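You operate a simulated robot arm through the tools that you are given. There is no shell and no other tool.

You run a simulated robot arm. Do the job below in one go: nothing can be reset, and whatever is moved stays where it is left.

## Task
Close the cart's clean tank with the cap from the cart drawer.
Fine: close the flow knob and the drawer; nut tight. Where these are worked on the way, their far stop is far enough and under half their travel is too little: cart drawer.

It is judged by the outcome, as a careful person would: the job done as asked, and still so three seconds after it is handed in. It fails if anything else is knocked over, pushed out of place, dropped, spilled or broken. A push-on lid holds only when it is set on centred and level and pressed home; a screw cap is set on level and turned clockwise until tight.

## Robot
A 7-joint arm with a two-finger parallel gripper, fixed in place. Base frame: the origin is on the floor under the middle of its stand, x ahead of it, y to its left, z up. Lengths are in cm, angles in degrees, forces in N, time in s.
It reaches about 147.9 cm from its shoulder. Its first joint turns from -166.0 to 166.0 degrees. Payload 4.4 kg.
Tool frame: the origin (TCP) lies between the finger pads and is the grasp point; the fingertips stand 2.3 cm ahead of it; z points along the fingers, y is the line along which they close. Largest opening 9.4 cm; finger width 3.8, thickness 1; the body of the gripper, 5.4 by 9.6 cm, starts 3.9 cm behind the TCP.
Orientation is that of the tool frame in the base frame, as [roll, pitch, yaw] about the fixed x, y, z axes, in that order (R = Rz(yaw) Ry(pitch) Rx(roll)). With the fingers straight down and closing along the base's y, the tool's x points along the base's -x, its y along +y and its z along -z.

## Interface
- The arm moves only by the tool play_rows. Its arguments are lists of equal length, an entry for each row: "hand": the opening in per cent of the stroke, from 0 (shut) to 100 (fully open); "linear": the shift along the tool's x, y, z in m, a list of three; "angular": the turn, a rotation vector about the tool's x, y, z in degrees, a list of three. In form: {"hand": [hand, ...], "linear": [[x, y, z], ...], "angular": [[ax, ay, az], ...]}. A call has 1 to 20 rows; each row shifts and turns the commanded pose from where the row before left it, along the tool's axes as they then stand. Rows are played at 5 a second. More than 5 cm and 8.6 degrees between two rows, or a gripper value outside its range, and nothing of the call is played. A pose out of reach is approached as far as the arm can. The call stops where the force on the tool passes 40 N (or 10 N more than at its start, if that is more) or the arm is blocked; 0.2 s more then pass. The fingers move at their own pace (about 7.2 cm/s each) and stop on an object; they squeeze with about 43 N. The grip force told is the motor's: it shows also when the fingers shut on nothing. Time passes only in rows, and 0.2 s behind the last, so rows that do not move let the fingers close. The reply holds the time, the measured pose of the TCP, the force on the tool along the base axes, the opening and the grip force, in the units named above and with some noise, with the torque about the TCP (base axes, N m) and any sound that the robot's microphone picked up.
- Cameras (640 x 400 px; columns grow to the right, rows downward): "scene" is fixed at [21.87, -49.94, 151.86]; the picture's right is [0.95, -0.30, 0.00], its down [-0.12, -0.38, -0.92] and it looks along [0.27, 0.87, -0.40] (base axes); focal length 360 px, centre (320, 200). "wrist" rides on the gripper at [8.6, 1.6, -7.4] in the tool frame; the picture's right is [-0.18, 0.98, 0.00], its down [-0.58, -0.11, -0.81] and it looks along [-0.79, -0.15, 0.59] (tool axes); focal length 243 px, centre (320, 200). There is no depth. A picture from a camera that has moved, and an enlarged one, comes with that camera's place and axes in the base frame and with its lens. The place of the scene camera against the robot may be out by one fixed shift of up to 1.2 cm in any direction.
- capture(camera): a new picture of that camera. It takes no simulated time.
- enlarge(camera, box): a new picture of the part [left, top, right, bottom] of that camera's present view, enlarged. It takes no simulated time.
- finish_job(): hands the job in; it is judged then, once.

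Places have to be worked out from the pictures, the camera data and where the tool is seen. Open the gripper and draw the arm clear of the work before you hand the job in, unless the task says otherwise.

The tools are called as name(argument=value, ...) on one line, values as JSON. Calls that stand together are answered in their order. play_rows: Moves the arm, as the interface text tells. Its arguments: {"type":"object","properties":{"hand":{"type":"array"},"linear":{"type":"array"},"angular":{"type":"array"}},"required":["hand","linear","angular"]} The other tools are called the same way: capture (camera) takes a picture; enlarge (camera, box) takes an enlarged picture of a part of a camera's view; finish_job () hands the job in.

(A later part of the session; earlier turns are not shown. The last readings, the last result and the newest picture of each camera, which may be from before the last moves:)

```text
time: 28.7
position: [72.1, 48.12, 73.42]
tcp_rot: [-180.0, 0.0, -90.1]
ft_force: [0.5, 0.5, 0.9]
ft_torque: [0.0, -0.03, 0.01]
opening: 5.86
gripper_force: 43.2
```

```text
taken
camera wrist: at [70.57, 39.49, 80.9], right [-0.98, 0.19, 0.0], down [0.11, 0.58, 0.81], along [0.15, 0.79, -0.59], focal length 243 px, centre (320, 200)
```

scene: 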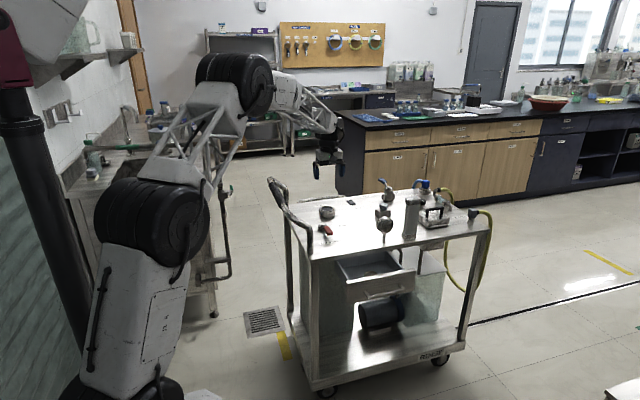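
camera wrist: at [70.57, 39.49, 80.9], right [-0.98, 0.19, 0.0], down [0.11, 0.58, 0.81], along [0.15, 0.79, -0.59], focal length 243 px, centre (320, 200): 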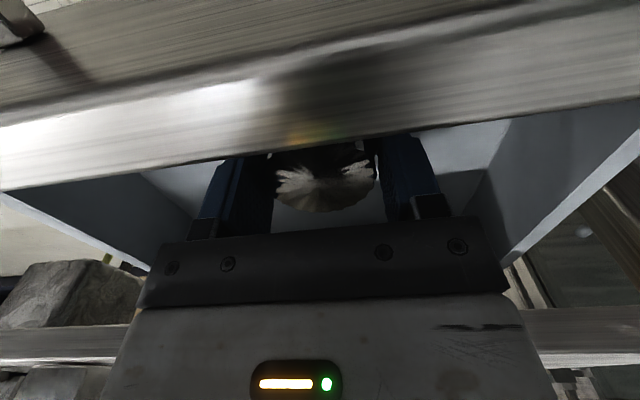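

The cap is held (opening 5.86 cm). I lift it straight up, out of the drawer, and look at it from the side.

play_rows(hand=[10, 10, 10, 10, 10, 10, 10, 10, 10], linear=[[0, 0, -0.01], [0, 0, -0.02], [0, 0, -0.03], [0, 0, -0.04], [0, 0, -0.04], [0, 0, -0.04], [0, 0, -0.04], [0, 0, -0.04], [0, 0, -0.04]], angular=[[0, 0, 0], [0, 0, 0], [0, 0, 0], [0, 0, 0], [0, 0, 0], [0, 0, 0], [0, 0, 0], [0, 0, 0], [0, 0, 0]])

capture(camera="scene")

capture(camera="wrist")

```text
time: 30.7
position: [72.08, 47.95, 103.42]
tcp_rot: [180.0, -0.1, -90.0]
ft_force: [0.5, -0.7, -1.0]
ft_torque: [-0.01, 0.02, 0.0]
opening: 0.95
gripper_force: 0.0
```

```text
taken
```

scene: 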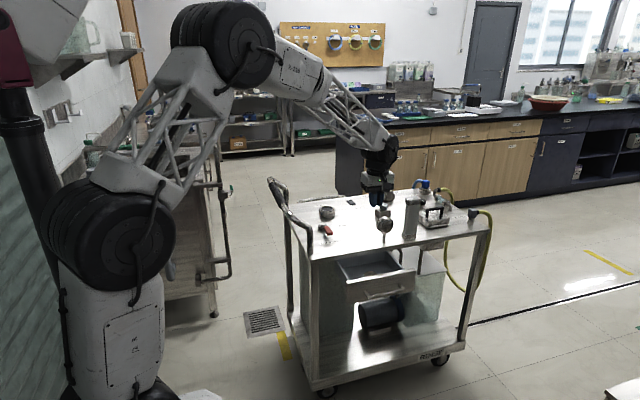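

```text
taken
camera wrist: at [70.45, 39.36, 110.87], right [-0.98, 0.19, 0.0], down [0.11, 0.58, 0.81], along [0.15, 0.79, -0.59], focal length 243 px, centre (320, 200)
```

wrist: 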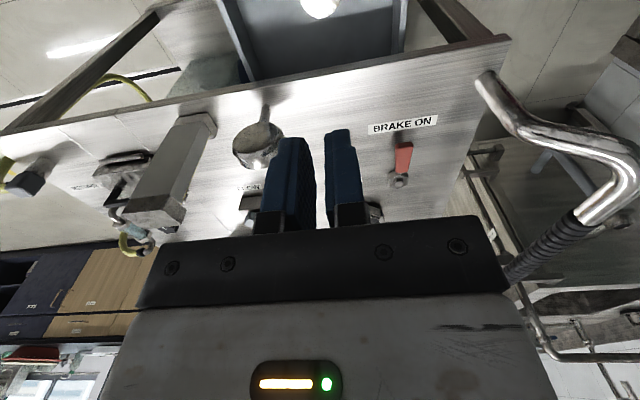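

The cap slipped out of the fingers (opening 0.95). I check how it lies now.

enlarge(camera="wrist", box=[260, 0, 380, 60])

enlarge(camera="scene", box=[330, 230, 420, 290])

enlarge(camera="scene", box=[350, 255, 392, 281])

```text
5.33 times, centred on (320, 30) of wrist
camera zoom: at [70.45, 39.36, 110.87], right [-0.98, 0.19, 0.0], down [0.11, 0.58, 0.81], along [0.15, 0.79, -0.59], focal length 1294 px, centre (320, 1107)
```

zoom: 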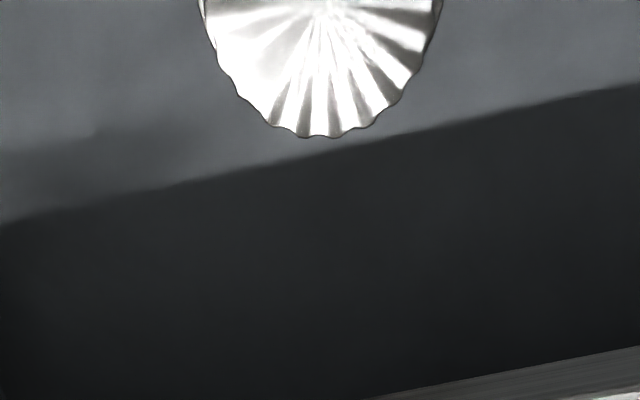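

```text
6.67 times, centred on (375, 260) of scene
camera zoom: at [21.87, -49.94, 151.86], right [0.95, -0.3, 0.0], down [-0.12, -0.38, -0.92], along [0.27, 0.87, -0.4], focal length 2400 px, centre (-47, -200)
```

zoom: 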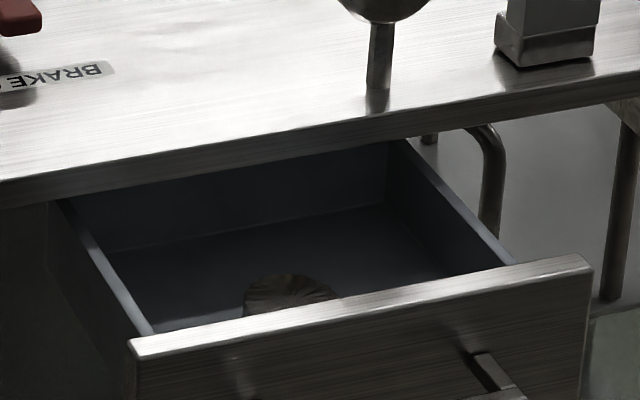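

```text
15.24 times, centred on (371, 268) of scene
camera zoom: at [21.87, -49.94, 151.86], right [0.95, -0.3, 0.0], down [-0.12, -0.38, -0.92], along [0.27, 0.87, -0.4], focal length 5486 px, centre (-457, -836)
```

zoom: 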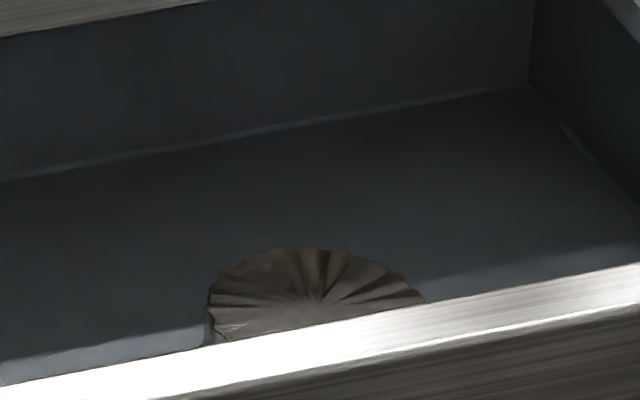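

The cap is still upright where it was; the fingers just slid off its grip. I go back down, a bit deeper this time, and check the hold with a short lift first.

play_rows(hand=[100, 100, 100, 100, 100, 100, 100, 100, 100, 100], linear=[[0, 0, 0.03], [0, 0, 0.04], [0, 0, 0.04], [0, 0, 0.04], [0, 0, 0.04], [0, 0, 0.04], [0, 0, 0.04], [0, 0, 0.02], [0, 0, 0.01], [0, 0, 0.006]], angular=[[0, 0, 0], [0, 0, 0], [0, 0, 0], [0, 0, 0], [0, 0, 0], [0, 0, 0], [0, 0, 0], [0, 0, 0], [0, 0, 0], [0, 0, 0]])

enlarge(camera="wrist", box=[220, 110, 420, 240])

enlarge(camera="scene", box=[340, 240, 400, 280])

```text
time: 32.9
position: [72.13, 48.19, 73.18]
tcp_rot: [-179.9, 0.1, -90.2]
ft_force: [-4.9, 1.2, 8.3]
ft_torque: [0.13, 0.56, 0.01]
opening: 9.39
gripper_force: 0.0
stopped in row 10: the force on the tool passed its limit at 50 N (the readings are from after the stop); the commanded pose is now the measured one
```

```text
3.08 times, centred on (320, 175) of wrist
camera zoom: at [70.48, 39.6, 80.67], right [-0.98, 0.19, 0.0], down [0.11, 0.58, 0.81], along [0.15, 0.79, -0.59], focal length 746 px, centre (320, 277)
```

zoom: 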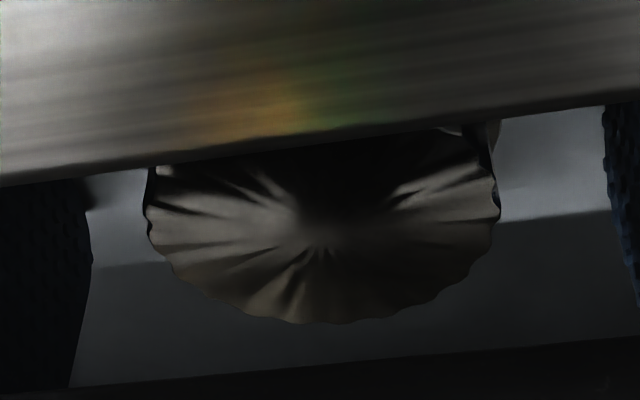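

```text
10.00 times, centred on (370, 260) of scene
camera zoom: at [21.87, -49.94, 151.86], right [0.95, -0.3, 0.0], down [-0.12, -0.38, -0.92], along [0.27, 0.87, -0.4], focal length 3600 px, centre (-180, -400)
```

zoom: 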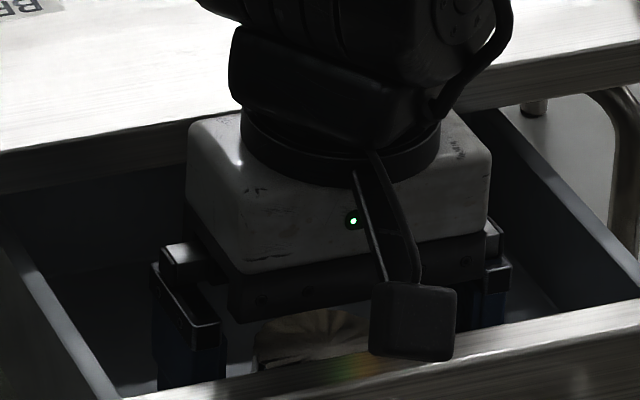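

Contact torque shows a fingertip met the drawer floor at z≈70.9, so earlier the pads had closed on the thin flange. I raise 0.7 cm so the tips clear the flange and grip the fluted part, then test-lift 1.5 cm.

play_rows(hand=[100, 60, 40, 20, 10, 10, 10], linear=[[0, 0, -0.007], [0, 0, 0], [0, 0, 0], [0, 0, 0], [0, 0, 0], [0, 0, 0], [0, 0, 0]], angular=[[0, 0, 0], [0, 0, 0], [0, 0, 0], [0, 0, 0], [0, 0, 0], [0, 0, 0], [0, 0, 0]])

play_rows(hand=[0, 0, 0, 0], linear=[[0, 0, 0], [0, 0, -0.005], [0, 0, -0.01], [0, 0, 0]], angular=[[0, 0, 0], [0, 0, 0], [0, 0, 0], [0, 0, 0]])

capture(camera="wrist")

```text
time: 34.5
position: [72.08, 48.21, 73.85]
tcp_rot: [-179.8, 0.0, -90.1]
ft_force: [1.2, 0.1, 0.0]
ft_torque: [-0.01, 0.01, -0.03]
opening: 5.19
gripper_force: 43.1
```

```text
time: 35.5
position: [72.07, 48.22, 75.28]
tcp_rot: [-180.0, 0.0, -90.1]
ft_force: [-0.2, -0.2, -0.6]
ft_torque: [-0.02, -0.03, -0.01]
opening: 5.19
gripper_force: 43.2
```

```text
taken
camera wrist: at [70.53, 39.61, 82.9], right [-0.98, 0.19, 0.0], down [0.11, 0.58, 0.81], along [0.15, 0.79, -0.59], focal length 243 px, centre (320, 200)
```

wrist: 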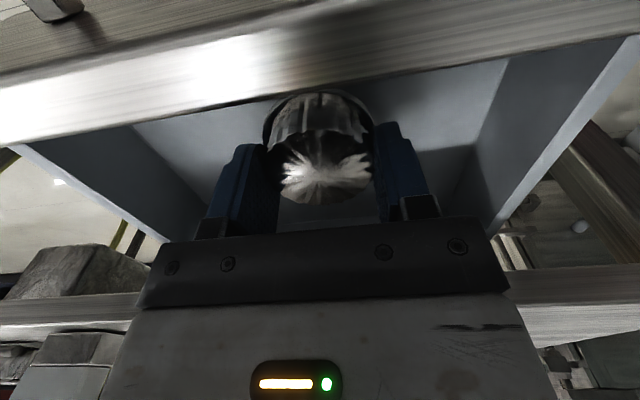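

Now the fluted grip (5.19 cm) is held and the cap rises with the gripper. I lift it clear and look at it from the side.

play_rows(hand=[0, 0, 0, 0, 0, 0, 0, 0, 0, 0], linear=[[0, 0, -0.02], [0, 0, -0.03], [0, 0, -0.03], [0, 0, -0.03], [0, 0, -0.03], [0, 0, -0.03], [0, 0, -0.03], [0, 0, -0.03], [0, 0, -0.03], [0, 0, -0.03]], angular=[[0, 0, 0], [0, 0, 0], [0, 0, 0], [0, 0, 0], [0, 0, 0], [0, 0, 0], [0, 0, 0], [0, 0, 0], [0, 0, 0], [0, 0, 0]])

enlarge(camera="scene", box=[340, 160, 420, 230])

enlarge(camera="wrist", box=[240, 80, 400, 220])

```text
time: 37.7
position: [72.29, 48.46, 104.28]
tcp_rot: [-179.9, -0.1, -90.1]
ft_force: [-0.2, 1.0, -1.1]
ft_torque: [0.0, -0.02, 0.0]
opening: 5.17
gripper_force: 43.2
```

```text
5.71 times, centred on (380, 195) of scene
camera zoom: at [21.87, -49.94, 151.86], right [0.95, -0.3, 0.0], down [-0.12, -0.38, -0.92], along [0.27, 0.87, -0.4], focal length 2057 px, centre (-23, 229)
```

zoom: 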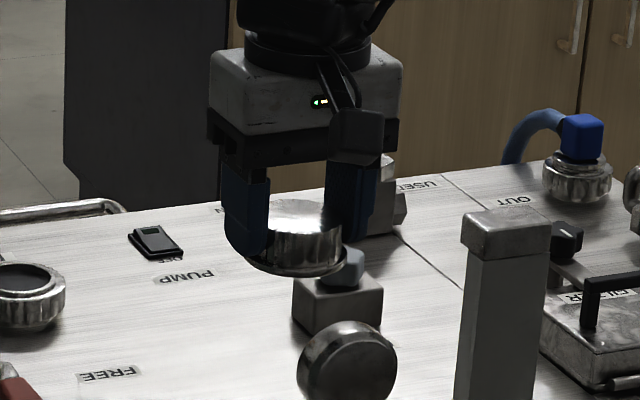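

```text
2.86 times, centred on (320, 150) of wrist
camera zoom: at [70.58, 39.76, 111.72], right [-0.98, 0.19, 0.0], down [0.11, 0.58, 0.81], along [0.15, 0.79, -0.59], focal length 693 px, centre (320, 343)
```

zoom: 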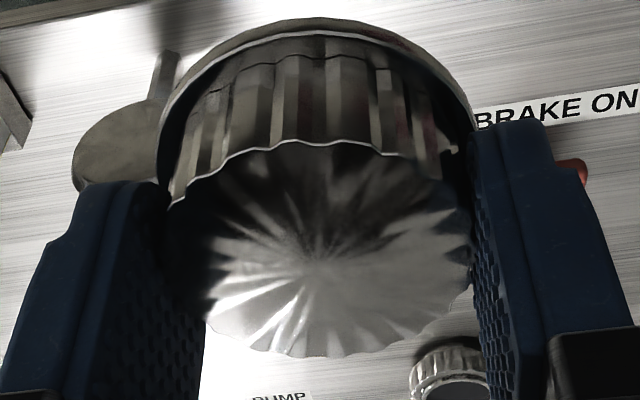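

The cap is held level: fluted body about 2 cm high on a thin flange (about 5.9 cm). I tilt it toward the scene camera briefly to see its underside.

play_rows(hand=[0, 0, 0, 0, 0, 0, 0], linear=[[0, 0, 0], [0, 0, 0], [0, 0, 0], [0, 0, 0], [0, 0, 0], [0, 0, 0], [0, 0, 0]], angular=[[0, 8, 0], [0, 8, 0], [0, 8, 0], [0, 8, 0], [0, 8, 0], [0, 8, 0], [0, 8, 0]])

enlarge(camera="scene", box=[350, 170, 410, 210])

capture(camera="scene")

```text
time: 39.3
position: [72.04, 48.3, 104.38]
tcp_rot: [-179.7, -56.1, -90.3]
ft_force: [0.5, 0.8, -0.6]
ft_torque: [0.04, 0.01, 0.02]
opening: 5.18
gripper_force: 42.5
```

```text
10.00 times, centred on (380, 190) of scene
camera zoom: at [21.87, -49.94, 151.86], right [0.95, -0.3, 0.0], down [-0.12, -0.38, -0.92], along [0.27, 0.87, -0.4], focal length 3600 px, centre (-280, 300)
```

zoom: 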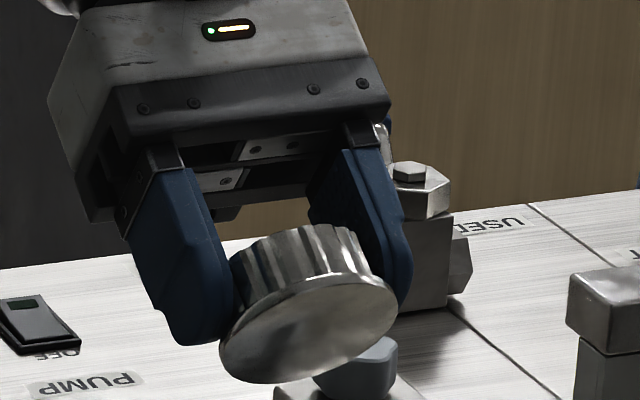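

```text
taken
```

scene: 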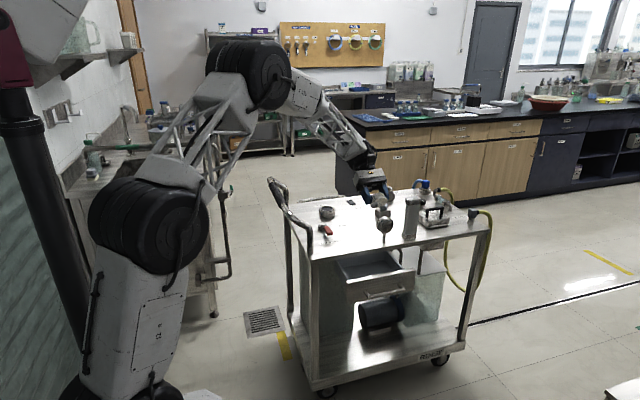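

The underside is a plain flat disc, so the cap is a blank whose flange seats on the neck collar. I level it again and go to the FILL area, first to the right of the neck, to triangulate the neck position with the wrist camera.

play_rows(hand=[0, 0, 0, 0, 0, 0, 0, 0, 0, 0, 0, 0, 0, 0, 0, 0], linear=[[0, 0, 0], [0, 0, 0], [0, 0, 0], [0, 0, 0], [0, 0, 0], [0, 0, 0], [0, 0, 0], [-0.0396, -0.0075, 0.0055], [-0.0396, -0.0075, 0.0055], [-0.0396, -0.0075, 0.0055], [-0.0396, -0.0075, 0.0055], [-0.0396, -0.0075, 0.0055], [-0.0396, -0.0075, 0.0055], [-0.0396, -0.0075, 0.0055], [-0.0396, -0.0075, 0.0055], [0, 0, 0]], angular=[[0, -8, 0], [0, -8, 0], [0, -8, 0], [0, -8, 0], [0, -8, 0], [0, -8, 0], [0, -8, 0], [0, 0, 0], [0, 0, 0], [0, 0, 0], [0, 0, 0], [0, 0, 0], [0, 0, 0], [0, 0, 0], [0, 0, 0], [0, 0, 0]])

capture(camera="wrist")

```text
time: 42.7
position: [78.09, 80.11, 100.09]
tcp_rot: [-179.9, 0.0, -90.0]
ft_force: [-0.3, -0.3, -1.0]
ft_torque: [0.03, 0.0, -0.02]
opening: 5.19
gripper_force: 43.4
```

```text
taken
camera wrist: at [76.39, 71.43, 107.55], right [-0.98, 0.19, 0.0], down [0.11, 0.58, 0.81], along [0.15, 0.79, -0.59], focal length 243 px, centre (320, 200)
```

wrist: 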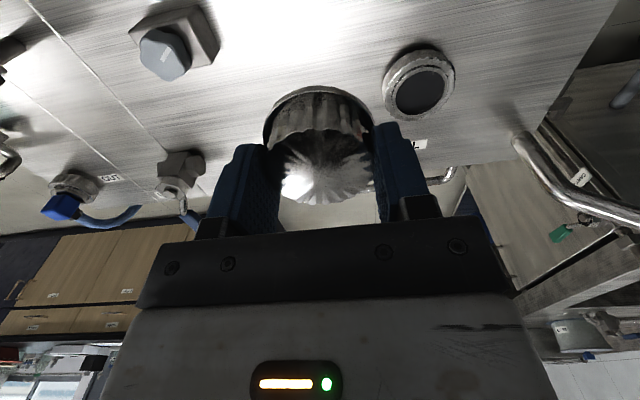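

enlarge(camera="wrist", box=[370, 35, 466, 125])

enlarge(camera="wrist", box=[120, 0, 232, 80])

play_rows(hand=[0, 0, 0, 0, 0], linear=[[0, 0.032, 0], [0, 0.032, 0], [0, 0.032, 0], [0, 0.032, 0], [0, 0.032, 0]], angular=[[0, 0, 0], [0, 0, 0], [0, 0, 0], [0, 0, 0], [0, 0, 0]])

capture(camera="wrist")

```text
4.44 times, centred on (418, 80) of wrist
camera zoom: at [76.39, 71.43, 107.55], right [-0.98, 0.19, 0.0], down [0.11, 0.58, 0.81], along [0.15, 0.79, -0.59], focal length 1078 px, centre (-116, 733)
```

zoom: 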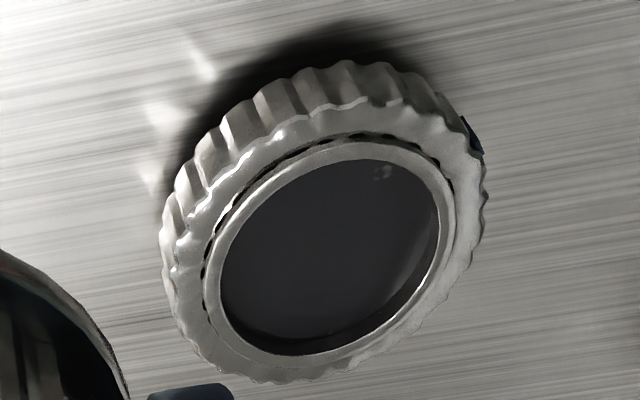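

```text
5.00 times, centred on (176, 40) of wrist
camera zoom: at [76.39, 71.43, 107.55], right [-0.98, 0.19, 0.0], down [0.11, 0.58, 0.81], along [0.15, 0.79, -0.59], focal length 1213 px, centre (1040, 1000)
```

zoom: 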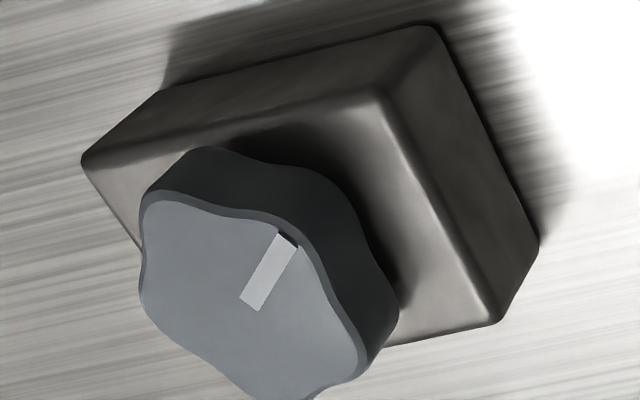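

```text
time: 43.9
position: [62.23, 79.93, 100.01]
tcp_rot: [-179.9, -0.1, -90.0]
ft_force: [0.3, 0.2, -1.4]
ft_torque: [0.0, 0.02, 0.0]
opening: 5.19
gripper_force: 42.9
```

```text
taken
camera wrist: at [60.67, 71.28, 107.4], right [-0.98, 0.19, 0.0], down [0.11, 0.58, 0.81], along [0.15, 0.79, -0.59], focal length 243 px, centre (320, 200)
```

wrist: 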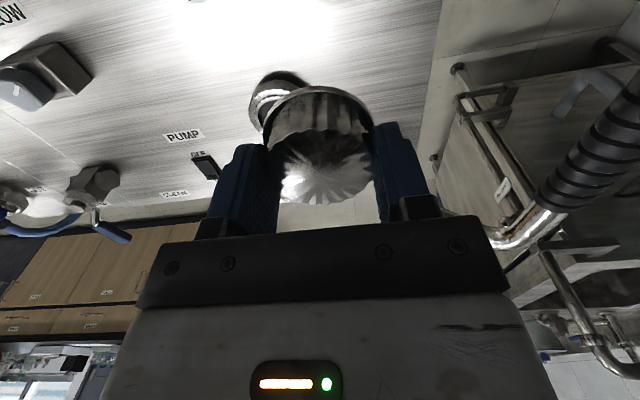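

From two views the collar rim centre works out at about (68.5, 87.4, 83.0). One more view from the left side to refine it.

play_rows(hand=[0, 0], linear=[[-0.025, 0.011, 0], [-0.025, 0.011, 0]], angular=[[0, 0, 0], [0, 0, 0]])

enlarge(camera="wrist", box=[190, 30, 310, 110])

enlarge(camera="scene", box=[290, 165, 370, 225])

```text
time: 44.5
position: [60.04, 85.05, 99.87]
tcp_rot: [-179.9, 0.0, -90.2]
ft_force: [-0.2, -0.3, -1.8]
ft_torque: [-0.01, 0.0, -0.01]
opening: 5.19
gripper_force: 42.3
```

```text
5.00 times, centred on (250, 70) of wrist
camera zoom: at [58.47, 76.45, 107.32], right [-0.98, 0.19, 0.0], down [0.11, 0.58, 0.81], along [0.15, 0.79, -0.59], focal length 1213 px, centre (670, 850)
```

zoom: 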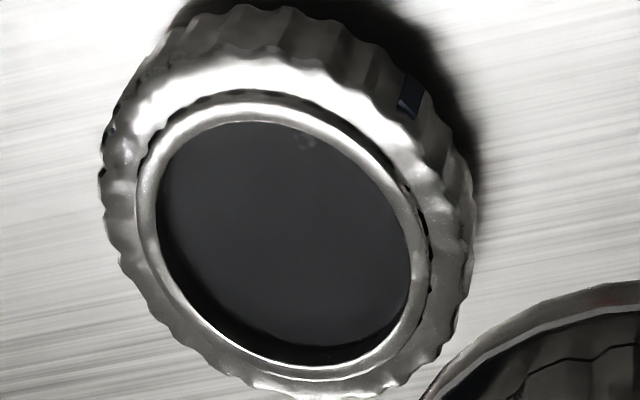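

```text
6.67 times, centred on (330, 195) of scene
camera zoom: at [21.87, -49.94, 151.86], right [0.95, -0.3, 0.0], down [-0.12, -0.38, -0.92], along [0.27, 0.87, -0.4], focal length 2400 px, centre (253, 233)
```

zoom: 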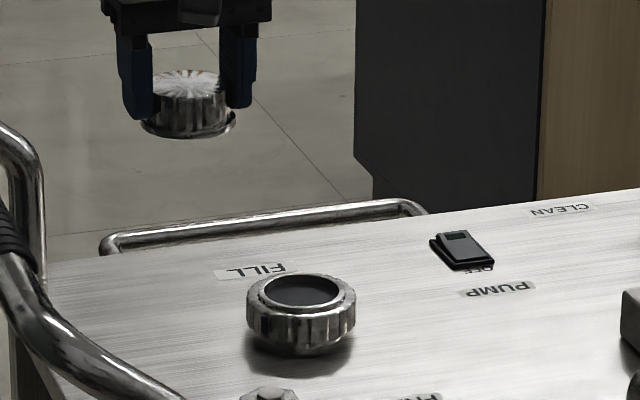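

All three views agree: collar rim centre at (68.5, 87.4, 83.0). I carry the cap over it, stopping with its underside about 3 cm above the collar to check alignment.

play_rows(hand=[0, 0, 0, 0, 0, 0, 0], linear=[[-0.0078, -0.0283, 0], [-0.0078, -0.0283, 0], [-0.0077, -0.0282, 0], [0, 0, 0.03], [0, 0, 0.03], [0, 0, 0.025], [0, 0, 0.014]], angular=[[0, 0, 0], [0, 0, 0], [0, 0, 0], [0, 0, 0], [0, 0, 0], [0, 0, 0], [0, 0, 0]])

capture(camera="wrist")

enlarge(camera="scene", box=[296, 180, 364, 225])

```text
time: 46.1
position: [68.4, 87.33, 90.23]
tcp_rot: [-179.8, 0.0, -90.1]
ft_force: [0.0, 0.3, -0.5]
ft_torque: [0.01, -0.02, 0.0]
opening: 5.21
gripper_force: 43.4
```

```text
taken
camera wrist: at [66.82, 78.76, 97.66], right [-0.98, 0.19, 0.0], down [0.11, 0.58, 0.81], along [0.15, 0.79, -0.59], focal length 243 px, centre (320, 200)
```

wrist: 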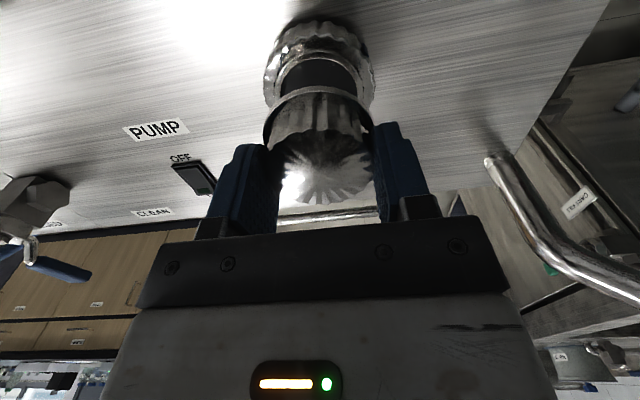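

```text
8.89 times, centred on (330, 202) of scene
camera zoom: at [21.87, -49.94, 151.86], right [0.95, -0.3, 0.0], down [-0.12, -0.38, -0.92], along [0.27, 0.87, -0.4], focal length 3200 px, centre (231, 178)
```

zoom: 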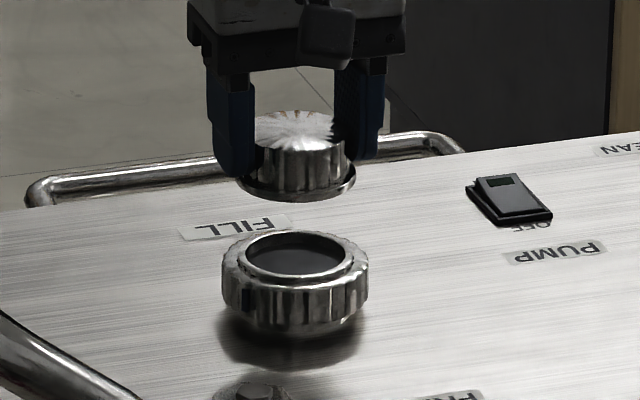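

The cap sits right over the neck in both views. I lower to just above contact and look again.

play_rows(hand=[0, 0, 0], linear=[[0, 0, 0.015], [0, 0, 0.012], [0, 0, 0.006]], angular=[[0, 0, 0], [0, 0, 0], [0, 0, 0]])

enlarge(camera="wrist", box=[240, 0, 400, 120])

enlarge(camera="scene", box=[306, 190, 354, 220])

```text
time: 46.9
position: [68.31, 87.33, 86.89]
tcp_rot: [-179.9, 0.0, -90.1]
ft_force: [-1.2, 0.0, -0.6]
ft_torque: [0.02, -0.01, -0.02]
opening: 5.16
gripper_force: 42.9
```

```text
3.33 times, centred on (320, 60) of wrist
camera zoom: at [66.8, 78.6, 94.27], right [-0.98, 0.19, 0.0], down [0.11, 0.58, 0.81], along [0.15, 0.79, -0.59], focal length 809 px, centre (320, 667)
```

zoom: 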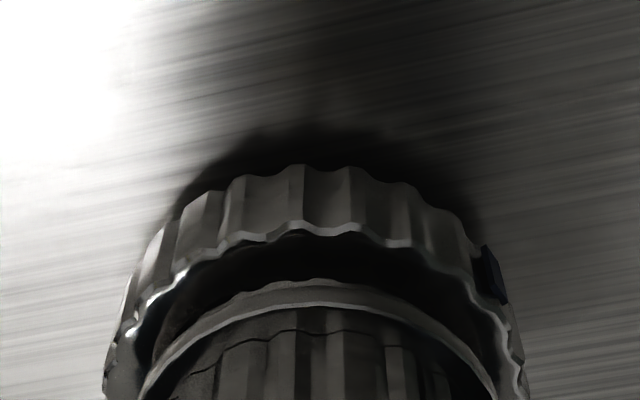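

```text
13.33 times, centred on (330, 205) of scene
camera zoom: at [21.87, -49.94, 151.86], right [0.95, -0.3, 0.0], down [-0.12, -0.38, -0.92], along [0.27, 0.87, -0.4], focal length 4800 px, centre (187, 133)
```

zoom: 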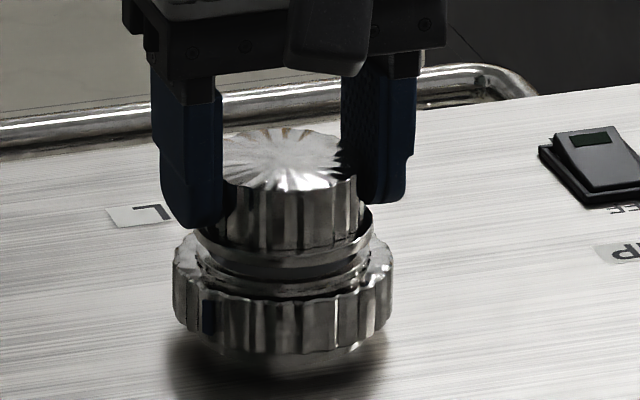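

The cap is just above the collar and well centred. I lower in 1 mm rows to feel the contact.

play_rows(hand=[0, 0, 0, 0], linear=[[0, 0, 0.001], [0, 0, 0.001], [0, 0, 0.001], [0, 0, 0.001]], angular=[[0, 0, 0], [0, 0, 0], [0, 0, 0], [0, 0, 0]])

enlarge(camera="scene", box=[312, 198, 348, 220])

```text
time: 47.9
position: [68.36, 87.07, 86.38]
tcp_rot: [-179.9, -0.1, -90.1]
ft_force: [-0.6, -0.3, -1.5]
ft_torque: [-0.03, -0.04, 0.01]
opening: 5.22
gripper_force: 43.1
```

```text
16.00 times, centred on (330, 209) of scene
camera zoom: at [21.87, -49.94, 151.86], right [0.95, -0.3, 0.0], down [-0.12, -0.38, -0.92], along [0.27, 0.87, -0.4], focal length 5760 px, centre (160, 56)
```

zoom: 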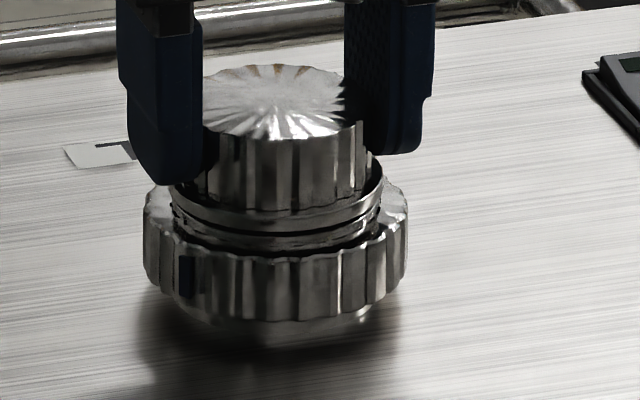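

No contact yet. I continue lowering in 1 mm rows.

play_rows(hand=[0, 0, 0, 0], linear=[[0, 0, 0.001], [0, 0, 0.001], [0, 0, 0.001], [0, 0, 0.001]], angular=[[0, 0, 0], [0, 0, 0], [0, 0, 0], [0, 0, 0]])

enlarge(camera="scene", box=[312, 198, 348, 220])

```text
time: 48.9
position: [68.43, 87.28, 86.08]
tcp_rot: [-180.0, 0.0, -90.1]
ft_force: [1.3, 1.2, 3.7]
ft_torque: [0.0, 0.05, 0.02]
opening: 5.19
gripper_force: 43.1
```

```text
16.00 times, centred on (330, 209) of scene
camera zoom: at [21.87, -49.94, 151.86], right [0.95, -0.3, 0.0], down [-0.12, -0.38, -0.92], along [0.27, 0.87, -0.4], focal length 5760 px, centre (160, 56)
```

zoom: 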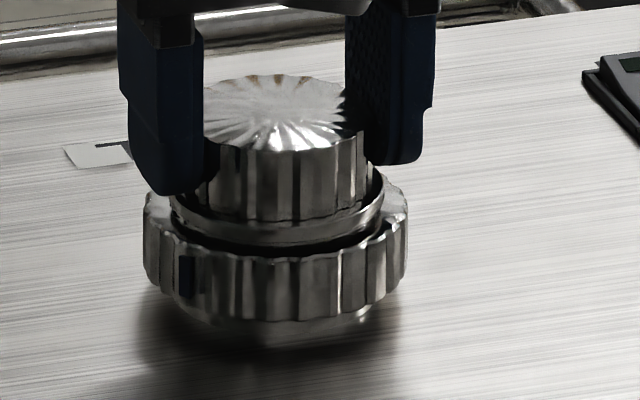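

Contact at TCP z≈86.0 (3.7 N): the flange is on the collar. I press a little further to see whether it goes home.

play_rows(hand=[0, 0, 0, 0], linear=[[0, 0, 0.001], [0, 0, 0.001], [0, 0, 0.001], [0, 0, 0]], angular=[[0, 0, 0], [0, 0, 0], [0, 0, 0], [0, 0, 0]])

```text
time: 49.9
position: [68.53, 87.14, 85.72]
tcp_rot: [-179.8, 0.1, -90.1]
ft_force: [1.8, 5.2, 32.6]
ft_torque: [0.12, 0.42, -0.03]
opening: 5.19
gripper_force: 42.3
```

Stiff at 33 N, no click. I ease off slightly and try turning the cap clockwise (about +tool z) to see whether it threads.

play_rows(hand=[0, 0, 0, 0, 0, 0], linear=[[0, 0, -0.0015], [0, 0, 0], [0, 0, 0], [0, 0, 0], [0, 0, 0], [0, 0, 0]], angular=[[0, 0, 0], [0, 0, 6], [0, 0, 6], [0, 0, 6], [0, 0, 6], [0, 0, 0]])

enlarge(camera="scene", box=[312, 198, 348, 220])

```text
time: 51.3
position: [68.4, 87.27, 85.79]
tcp_rot: [-179.9, -0.1, -114.0]
ft_force: [-3.4, -0.7, 21.3]
ft_torque: [0.2, 0.23, -0.07]
opening: 5.2
gripper_force: 43.1
```

```text
16.00 times, centred on (330, 209) of scene
camera zoom: at [21.87, -49.94, 151.86], right [0.95, -0.3, 0.0], down [-0.12, -0.38, -0.92], along [0.27, 0.87, -0.4], focal length 5760 px, centre (160, 56)
```

zoom: 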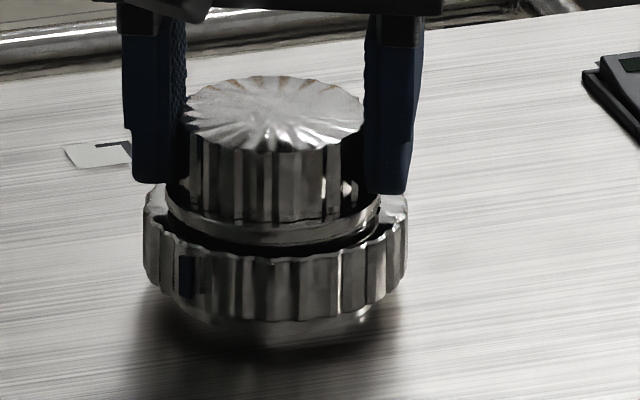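

The cap turns freely with hardly any torque, so it does not thread itself; the ring nut must be what holds it. I release the cap, rise straight up and check that it sits level.

play_rows(hand=[40, 62, 75, 90, 90, 90, 90, 90, 90], linear=[[0, 0, -0.001], [0, 0, 0], [0, 0, 0], [0, 0, 0], [0, 0, -0.01], [0, 0, -0.02], [0, 0, -0.02], [0, 0, -0.03], [0, 0, -0.03]], angular=[[0, 0, 0], [0, 0, 0], [0, 0, 0], [0, 0, 0], [0, 0, 0], [0, 0, 0], [0, 0, 0], [0, 0, 0], [0, 0, 0]])

enlarge(camera="scene", box=[312, 198, 348, 220])

capture(camera="wrist")

```text
time: 53.3
position: [68.34, 87.3, 96.76]
tcp_rot: [-179.9, 0.1, -114.2]
ft_force: [-0.2, 0.0, -0.2]
ft_torque: [-0.01, 0.02, -0.06]
opening: 8.47
gripper_force: 0.2
```

```text
16.00 times, centred on (330, 209) of scene
camera zoom: at [21.87, -49.94, 151.86], right [0.95, -0.3, 0.0], down [-0.12, -0.38, -0.92], along [0.27, 0.87, -0.4], focal length 5760 px, centre (160, 56)
```

zoom: 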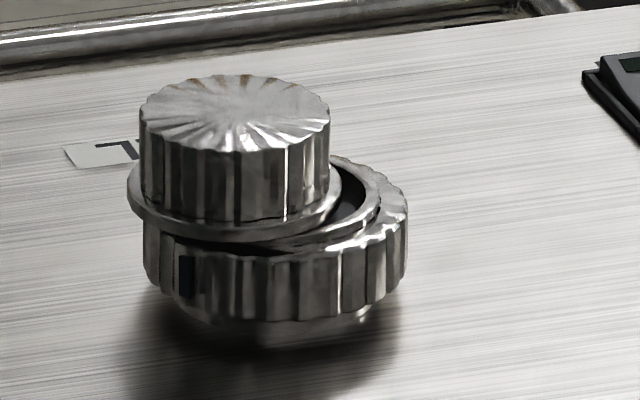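

```text
taken
camera wrist: at [63.3, 80.05, 104.27], right [-0.82, 0.57, 0.0], down [0.34, 0.49, 0.81], along [0.46, 0.66, -0.59], focal length 243 px, centre (320, 200)
```

wrist: 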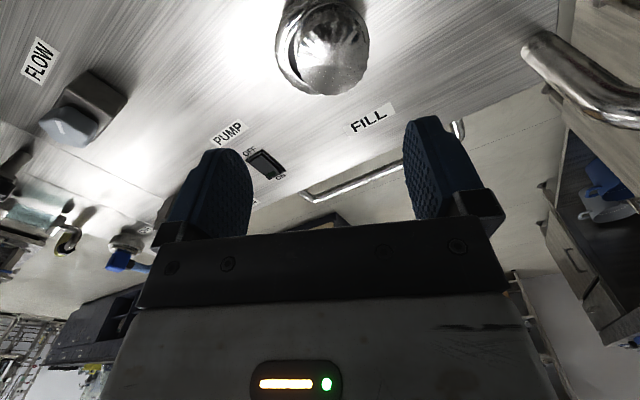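

On release the cap was dragged about 1.2 cm to one side (fingertips must have pressed on its flange); it still rests flat on the collar. I look closer to locate it for re-gripping.

enlarge(camera="wrist", box=[260, 0, 390, 100])

enlarge(camera="scene", box=[300, 185, 364, 225])

```text
4.00 times, centred on (325, 50) of wrist
camera zoom: at [63.3, 80.05, 104.27], right [-0.82, 0.57, 0.0], down [0.34, 0.49, 0.81], along [0.46, 0.66, -0.59], focal length 970 px, centre (300, 800)
```

zoom: 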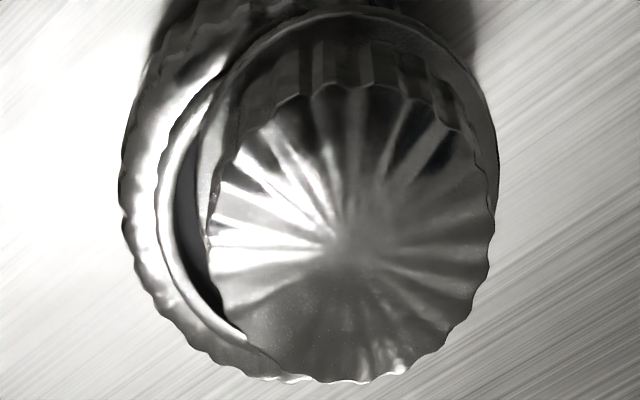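

```text
10.00 times, centred on (332, 205) of scene
camera zoom: at [21.87, -49.94, 151.86], right [0.95, -0.3, 0.0], down [-0.12, -0.38, -0.92], along [0.27, 0.87, -0.4], focal length 3600 px, centre (200, 150)
```

zoom: 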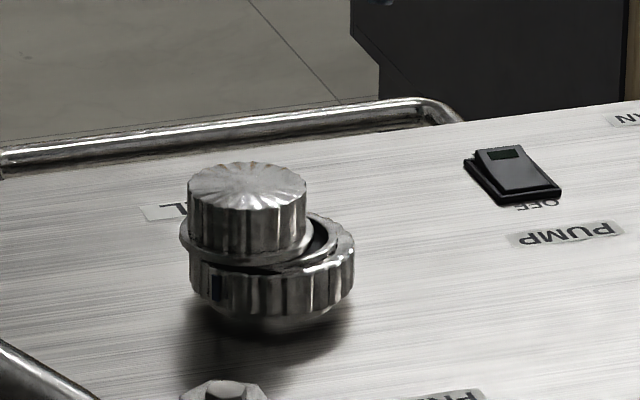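

The cap's top centre is now near (67.35, 87.45), about 1.15 cm to -x of the neck axis, still level. I re-grip it higher this time (tips clear of the flange), lift slightly and bring it back on centre.

play_rows(hand=[100, 100, 100, 100, 100, 100, 70, 50, 30, 0, 0, 0], linear=[[0.0026, 0.0095, 0], [0, 0, 0.03], [0, 0, 0.03], [0, 0, 0.025], [0, 0, 0.0125], [0, 0, 0.005], [0, 0, 0], [0, 0, 0], [0, 0, 0], [0, 0, 0], [0, 0, 0], [0, 0, 0]], angular=[[0, 0, 0], [0, 0, 0], [0, 0, 0], [0, 0, 0], [0, 0, 0], [0, 0, 0], [0, 0, 0], [0, 0, 0], [0, 0, 0], [0, 0, 0], [0, 0, 0], [0, 0, 0]])

enlarge(camera="scene", box=[312, 198, 348, 220])

```text
time: 55.9
position: [67.46, 87.41, 86.76]
tcp_rot: [-179.9, -0.1, -114.1]
ft_force: [0.2, 0.0, 0.8]
ft_torque: [-0.02, 0.0, 0.01]
opening: 5.15
gripper_force: 43.0
```

```text
16.00 times, centred on (330, 209) of scene
camera zoom: at [21.87, -49.94, 151.86], right [0.95, -0.3, 0.0], down [-0.12, -0.38, -0.92], along [0.27, 0.87, -0.4], focal length 5760 px, centre (160, 56)
```

zoom: 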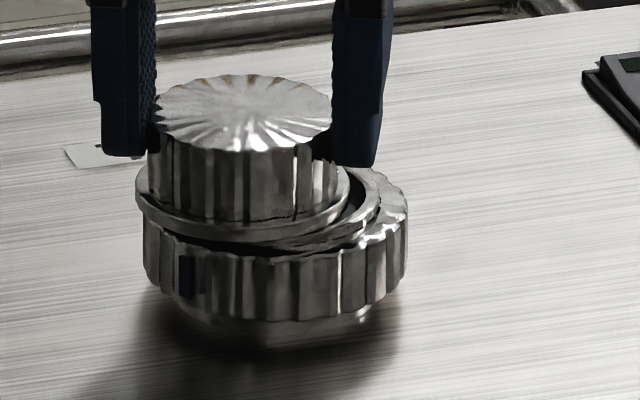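

Gripped at mid-height with the cap 0.95 cm short of centre. I lift 4 mm, shift +0.95 cm in x and hover just above the collar to check.

play_rows(hand=[0, 0, 0, 0, 0], linear=[[0, 0, -0.004], [-0.0019, -0.0044, 0], [-0.002, -0.0043, 0], [0, 0, 0.002], [0, 0, 0]], angular=[[0, 0, 0], [0, 0, 0], [0, 0, 0], [0, 0, 0], [0, 0, 0]])

enlarge(camera="scene", box=[312, 198, 348, 220])

enlarge(camera="wrist", box=[240, 10, 400, 130])

```text
time: 57.1
position: [68.42, 87.4, 86.81]
tcp_rot: [-179.9, 0.0, -114.1]
ft_force: [0.1, 0.0, -1.9]
ft_torque: [-0.01, -0.01, -0.02]
opening: 5.17
gripper_force: 43.1
```

```text
16.00 times, centred on (330, 209) of scene
camera zoom: at [21.87, -49.94, 151.86], right [0.95, -0.3, 0.0], down [-0.12, -0.38, -0.92], along [0.27, 0.87, -0.4], focal length 5760 px, centre (160, 56)
```

zoom: 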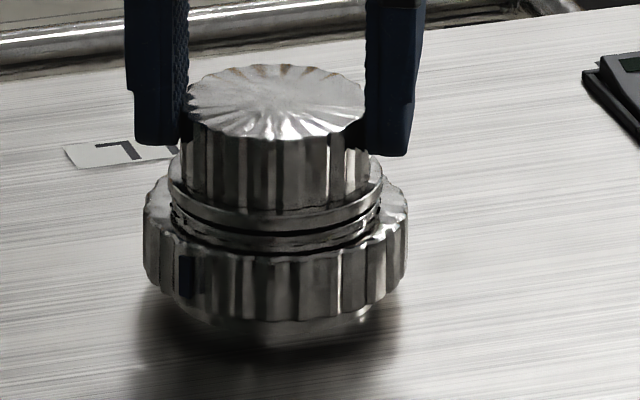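

```text
3.33 times, centred on (320, 70) of wrist
camera zoom: at [63.48, 80.13, 94.34], right [-0.82, 0.57, 0.0], down [0.34, 0.49, 0.81], along [0.46, 0.66, -0.59], focal length 809 px, centre (320, 633)
```

zoom: 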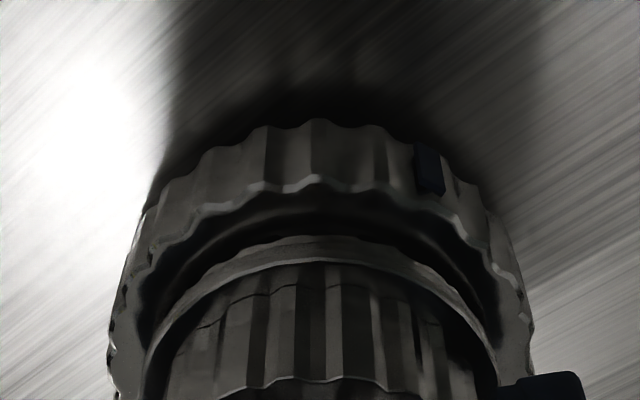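

The cap is concentric with the nut in both views. I lower to light contact.

play_rows(hand=[0, 0, 0, 0], linear=[[0, 0, 0.001], [0, 0, 0.001], [0, 0, 0.0005], [0, 0, 0]], angular=[[0, 0, 0], [0, 0, 0], [0, 0, 0], [0, 0, 0]])

enlarge(camera="scene", box=[312, 198, 348, 220])

```text
time: 58.1
position: [68.44, 87.36, 86.68]
tcp_rot: [-179.8, 0.3, -114.1]
ft_force: [1.2, 1.4, 2.7]
ft_torque: [0.02, -0.01, -0.06]
opening: 5.16
gripper_force: 43.5
```

```text
16.00 times, centred on (330, 209) of scene
camera zoom: at [21.87, -49.94, 151.86], right [0.95, -0.3, 0.0], down [-0.12, -0.38, -0.92], along [0.27, 0.87, -0.4], focal length 5760 px, centre (160, 56)
```

zoom: 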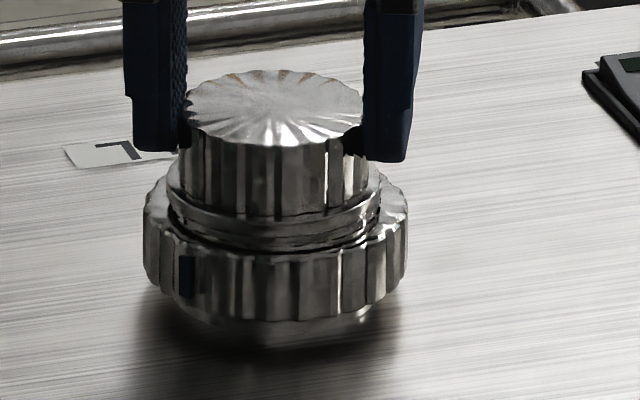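

Light contact (2.7 N). I open the fingers gently without pressing, then check that the cap stays.

play_rows(hand=[50, 54, 56, 58, 62, 68, 76, 84], linear=[[0, 0, 0], [0, 0, 0], [0, 0, 0], [0, 0, 0], [0, 0, 0], [0, 0, 0], [0, 0, 0], [0, 0, 0]], angular=[[0, 0, 0], [0, 0, 0], [0, 0, 0], [0, 0, 0], [0, 0, 0], [0, 0, 0], [0, 0, 0], [0, 0, 0]])

enlarge(camera="scene", box=[312, 198, 348, 220])

```text
time: 59.9
position: [68.52, 87.33, 86.58]
tcp_rot: [-179.9, 0.0, -114.2]
ft_force: [0.0, 0.6, 0.7]
ft_torque: [0.01, -0.02, 0.04]
opening: 7.9
gripper_force: 0.1
```

```text
16.00 times, centred on (330, 209) of scene
camera zoom: at [21.87, -49.94, 151.86], right [0.95, -0.3, 0.0], down [-0.12, -0.38, -0.92], along [0.27, 0.87, -0.4], focal length 5760 px, centre (160, 56)
```

zoom: 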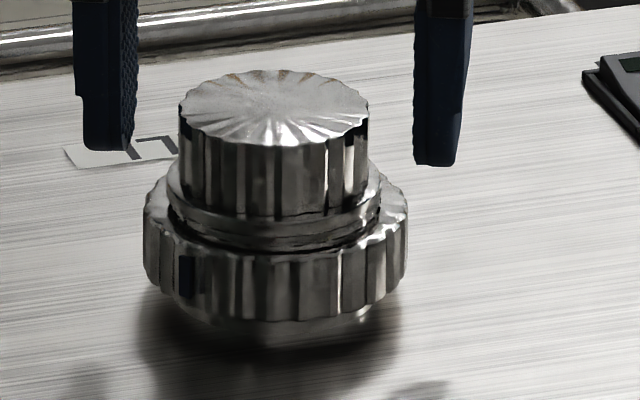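

The cap stayed put this time. I rise straight up and verify the centring from above with the wrist camera.

play_rows(hand=[88, 90, 90, 90, 90, 90], linear=[[0, 0, 0], [0, 0, -0.01], [0, 0, -0.02], [0, 0, -0.03], [0, 0, -0.03], [0, 0, -0.02]], angular=[[0, 0, 0], [0, 0, 0], [0, 0, 0], [0, 0, 0], [0, 0, 0], [0, 0, 0]])

enlarge(camera="wrist", box=[260, 0, 390, 100])

enlarge(camera="scene", box=[312, 198, 348, 220])

```text
time: 61.3
position: [68.25, 87.48, 97.51]
tcp_rot: [-179.9, 0.0, -114.0]
ft_force: [0.4, 0.3, -0.3]
ft_torque: [0.0, 0.03, 0.02]
opening: 8.46
gripper_force: 0.1
```

```text
4.00 times, centred on (325, 50) of wrist
camera zoom: at [63.34, 80.29, 104.99], right [-0.82, 0.57, 0.0], down [0.34, 0.49, 0.81], along [0.46, 0.66, -0.59], focal length 970 px, centre (300, 800)
```

zoom: 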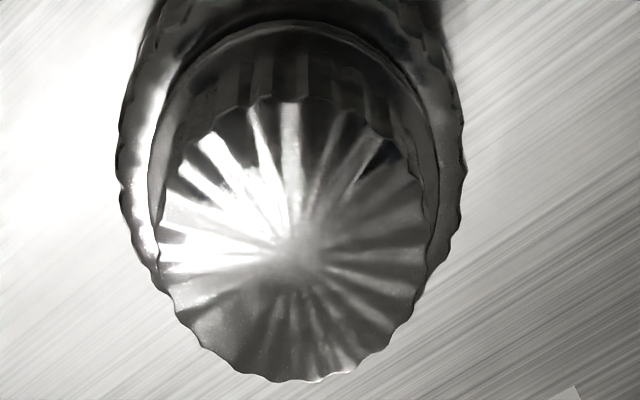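

```text
16.00 times, centred on (330, 209) of scene
camera zoom: at [21.87, -49.94, 151.86], right [0.95, -0.3, 0.0], down [-0.12, -0.38, -0.92], along [0.27, 0.87, -0.4], focal length 5760 px, centre (160, 56)
```

zoom: 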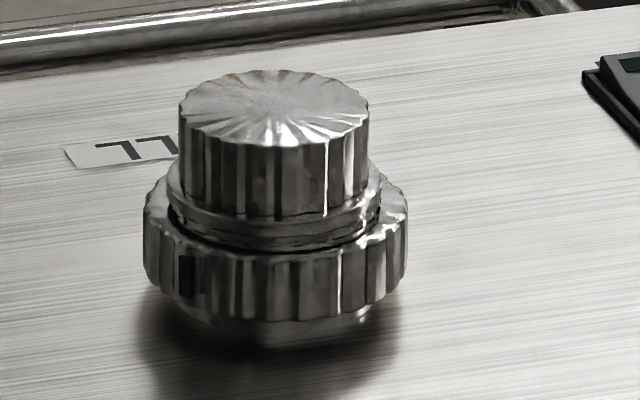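

The cap is centred within about 1 mm and level. Next I turn the gripper back counter-clockwise for turning room, then lower the open fingers around the ring nut.

play_rows(hand=[100, 100, 100, 100, 100, 100, 100, 100, 100, 100, 100, 100], linear=[[0, 0, 0], [0, 0, 0], [0, 0, 0], [0, 0, 0], [0, 0, 0], [0, 0, 0], [0, 0, 0], [0, 0, 0.03], [0, 0, 0.03], [0, 0, 0.03], [0, 0, 0.02], [0, 0, 0]], angular=[[0, 0, -7.7], [0, 0, -7.7], [0, 0, -7.7], [0, 0, -7.7], [0, 0, -7.7], [0, 0, -7.7], [0, 0, -7.7], [0, 0, 0], [0, 0, 0], [0, 0, 0], [0, 0, 0], [0, 0, 0]])

enlarge(camera="scene", box=[300, 185, 364, 225])

capture(camera="wrist")

```text
time: 63.9
position: [68.42, 87.41, 86.43]
tcp_rot: [-179.9, -0.1, -60.2]
ft_force: [-0.5, -0.1, -0.2]
ft_torque: [0.0, 0.0, 0.02]
opening: 9.37
gripper_force: 0.0
```

```text
10.00 times, centred on (332, 205) of scene
camera zoom: at [21.87, -49.94, 151.86], right [0.95, -0.3, 0.0], down [-0.12, -0.38, -0.92], along [0.27, 0.87, -0.4], focal length 3600 px, centre (200, 150)
```

zoom: 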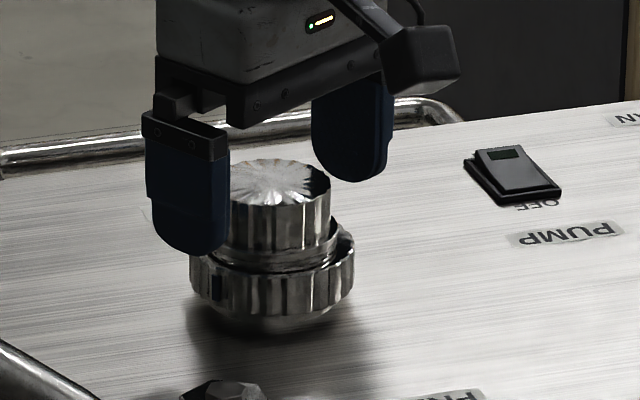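

```text
taken
camera wrist: at [71.36, 79.03, 93.92], right [-0.94, -0.33, 0.0], down [-0.2, 0.56, 0.81], along [-0.26, 0.76, -0.59], focal length 243 px, centre (320, 200)
```

wrist: 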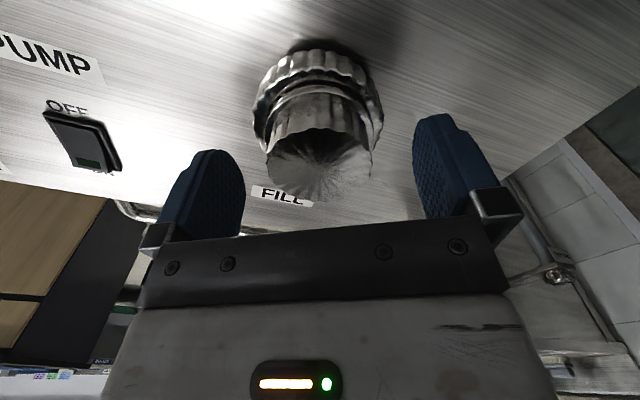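

The fingers straddle the cap symmetrically. I lower 3 cm to nut height and close on the nut.

play_rows(hand=[100, 100, 100, 100, 80, 60, 60, 60], linear=[[0, 0, 0.01], [0, 0, 0.01], [0, 0, 0.01], [0, 0, 0], [0, 0, 0], [0, 0, 0], [0, 0, 0], [0, 0, 0]], angular=[[0, 0, 0], [0, 0, 0], [0, 0, 0], [0, 0, 0], [0, 0, 0], [0, 0, 0], [0, 0, 0], [0, 0, 0]])

enlarge(camera="scene", box=[306, 190, 354, 220])

capture(camera="wrist")

```text
time: 65.7
position: [68.63, 87.46, 83.57]
tcp_rot: [-179.8, 0.0, -60.1]
ft_force: [11.0, 9.0, -6.9]
ft_torque: [0.07, 0.28, 0.04]
opening: 7.19
gripper_force: 44.7
stopped in row 8: the force on the tool passed its limit at 41 N (the readings are from after the stop); the commanded pose is now the measured one
```

```text
13.33 times, centred on (330, 205) of scene
camera zoom: at [21.87, -49.94, 151.86], right [0.95, -0.3, 0.0], down [-0.12, -0.38, -0.92], along [0.27, 0.87, -0.4], focal length 4800 px, centre (187, 133)
```

zoom: 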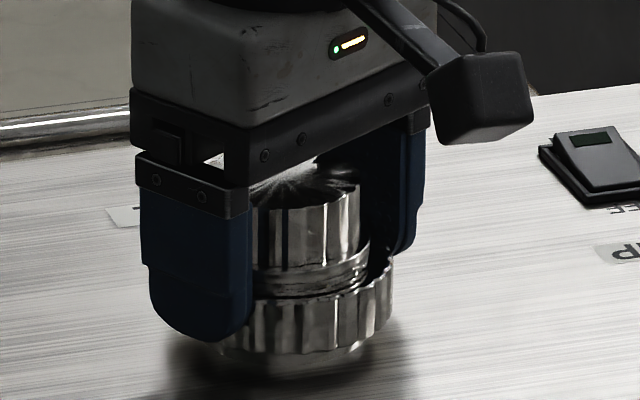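

```text
taken
camera wrist: at [71.47, 79.11, 91.05], right [-0.94, -0.33, 0.0], down [-0.2, 0.56, 0.81], along [-0.26, 0.76, -0.59], focal length 243 px, centre (320, 200)
```

wrist: 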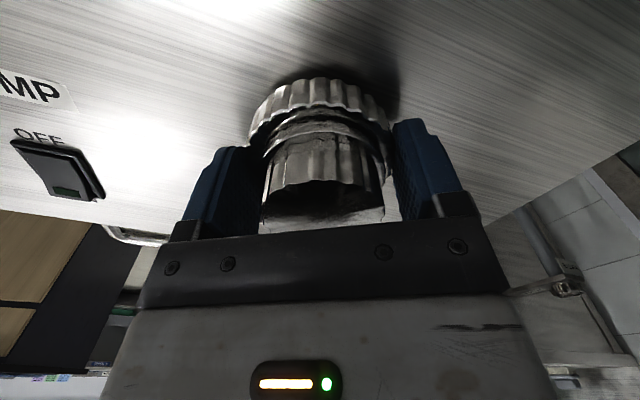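

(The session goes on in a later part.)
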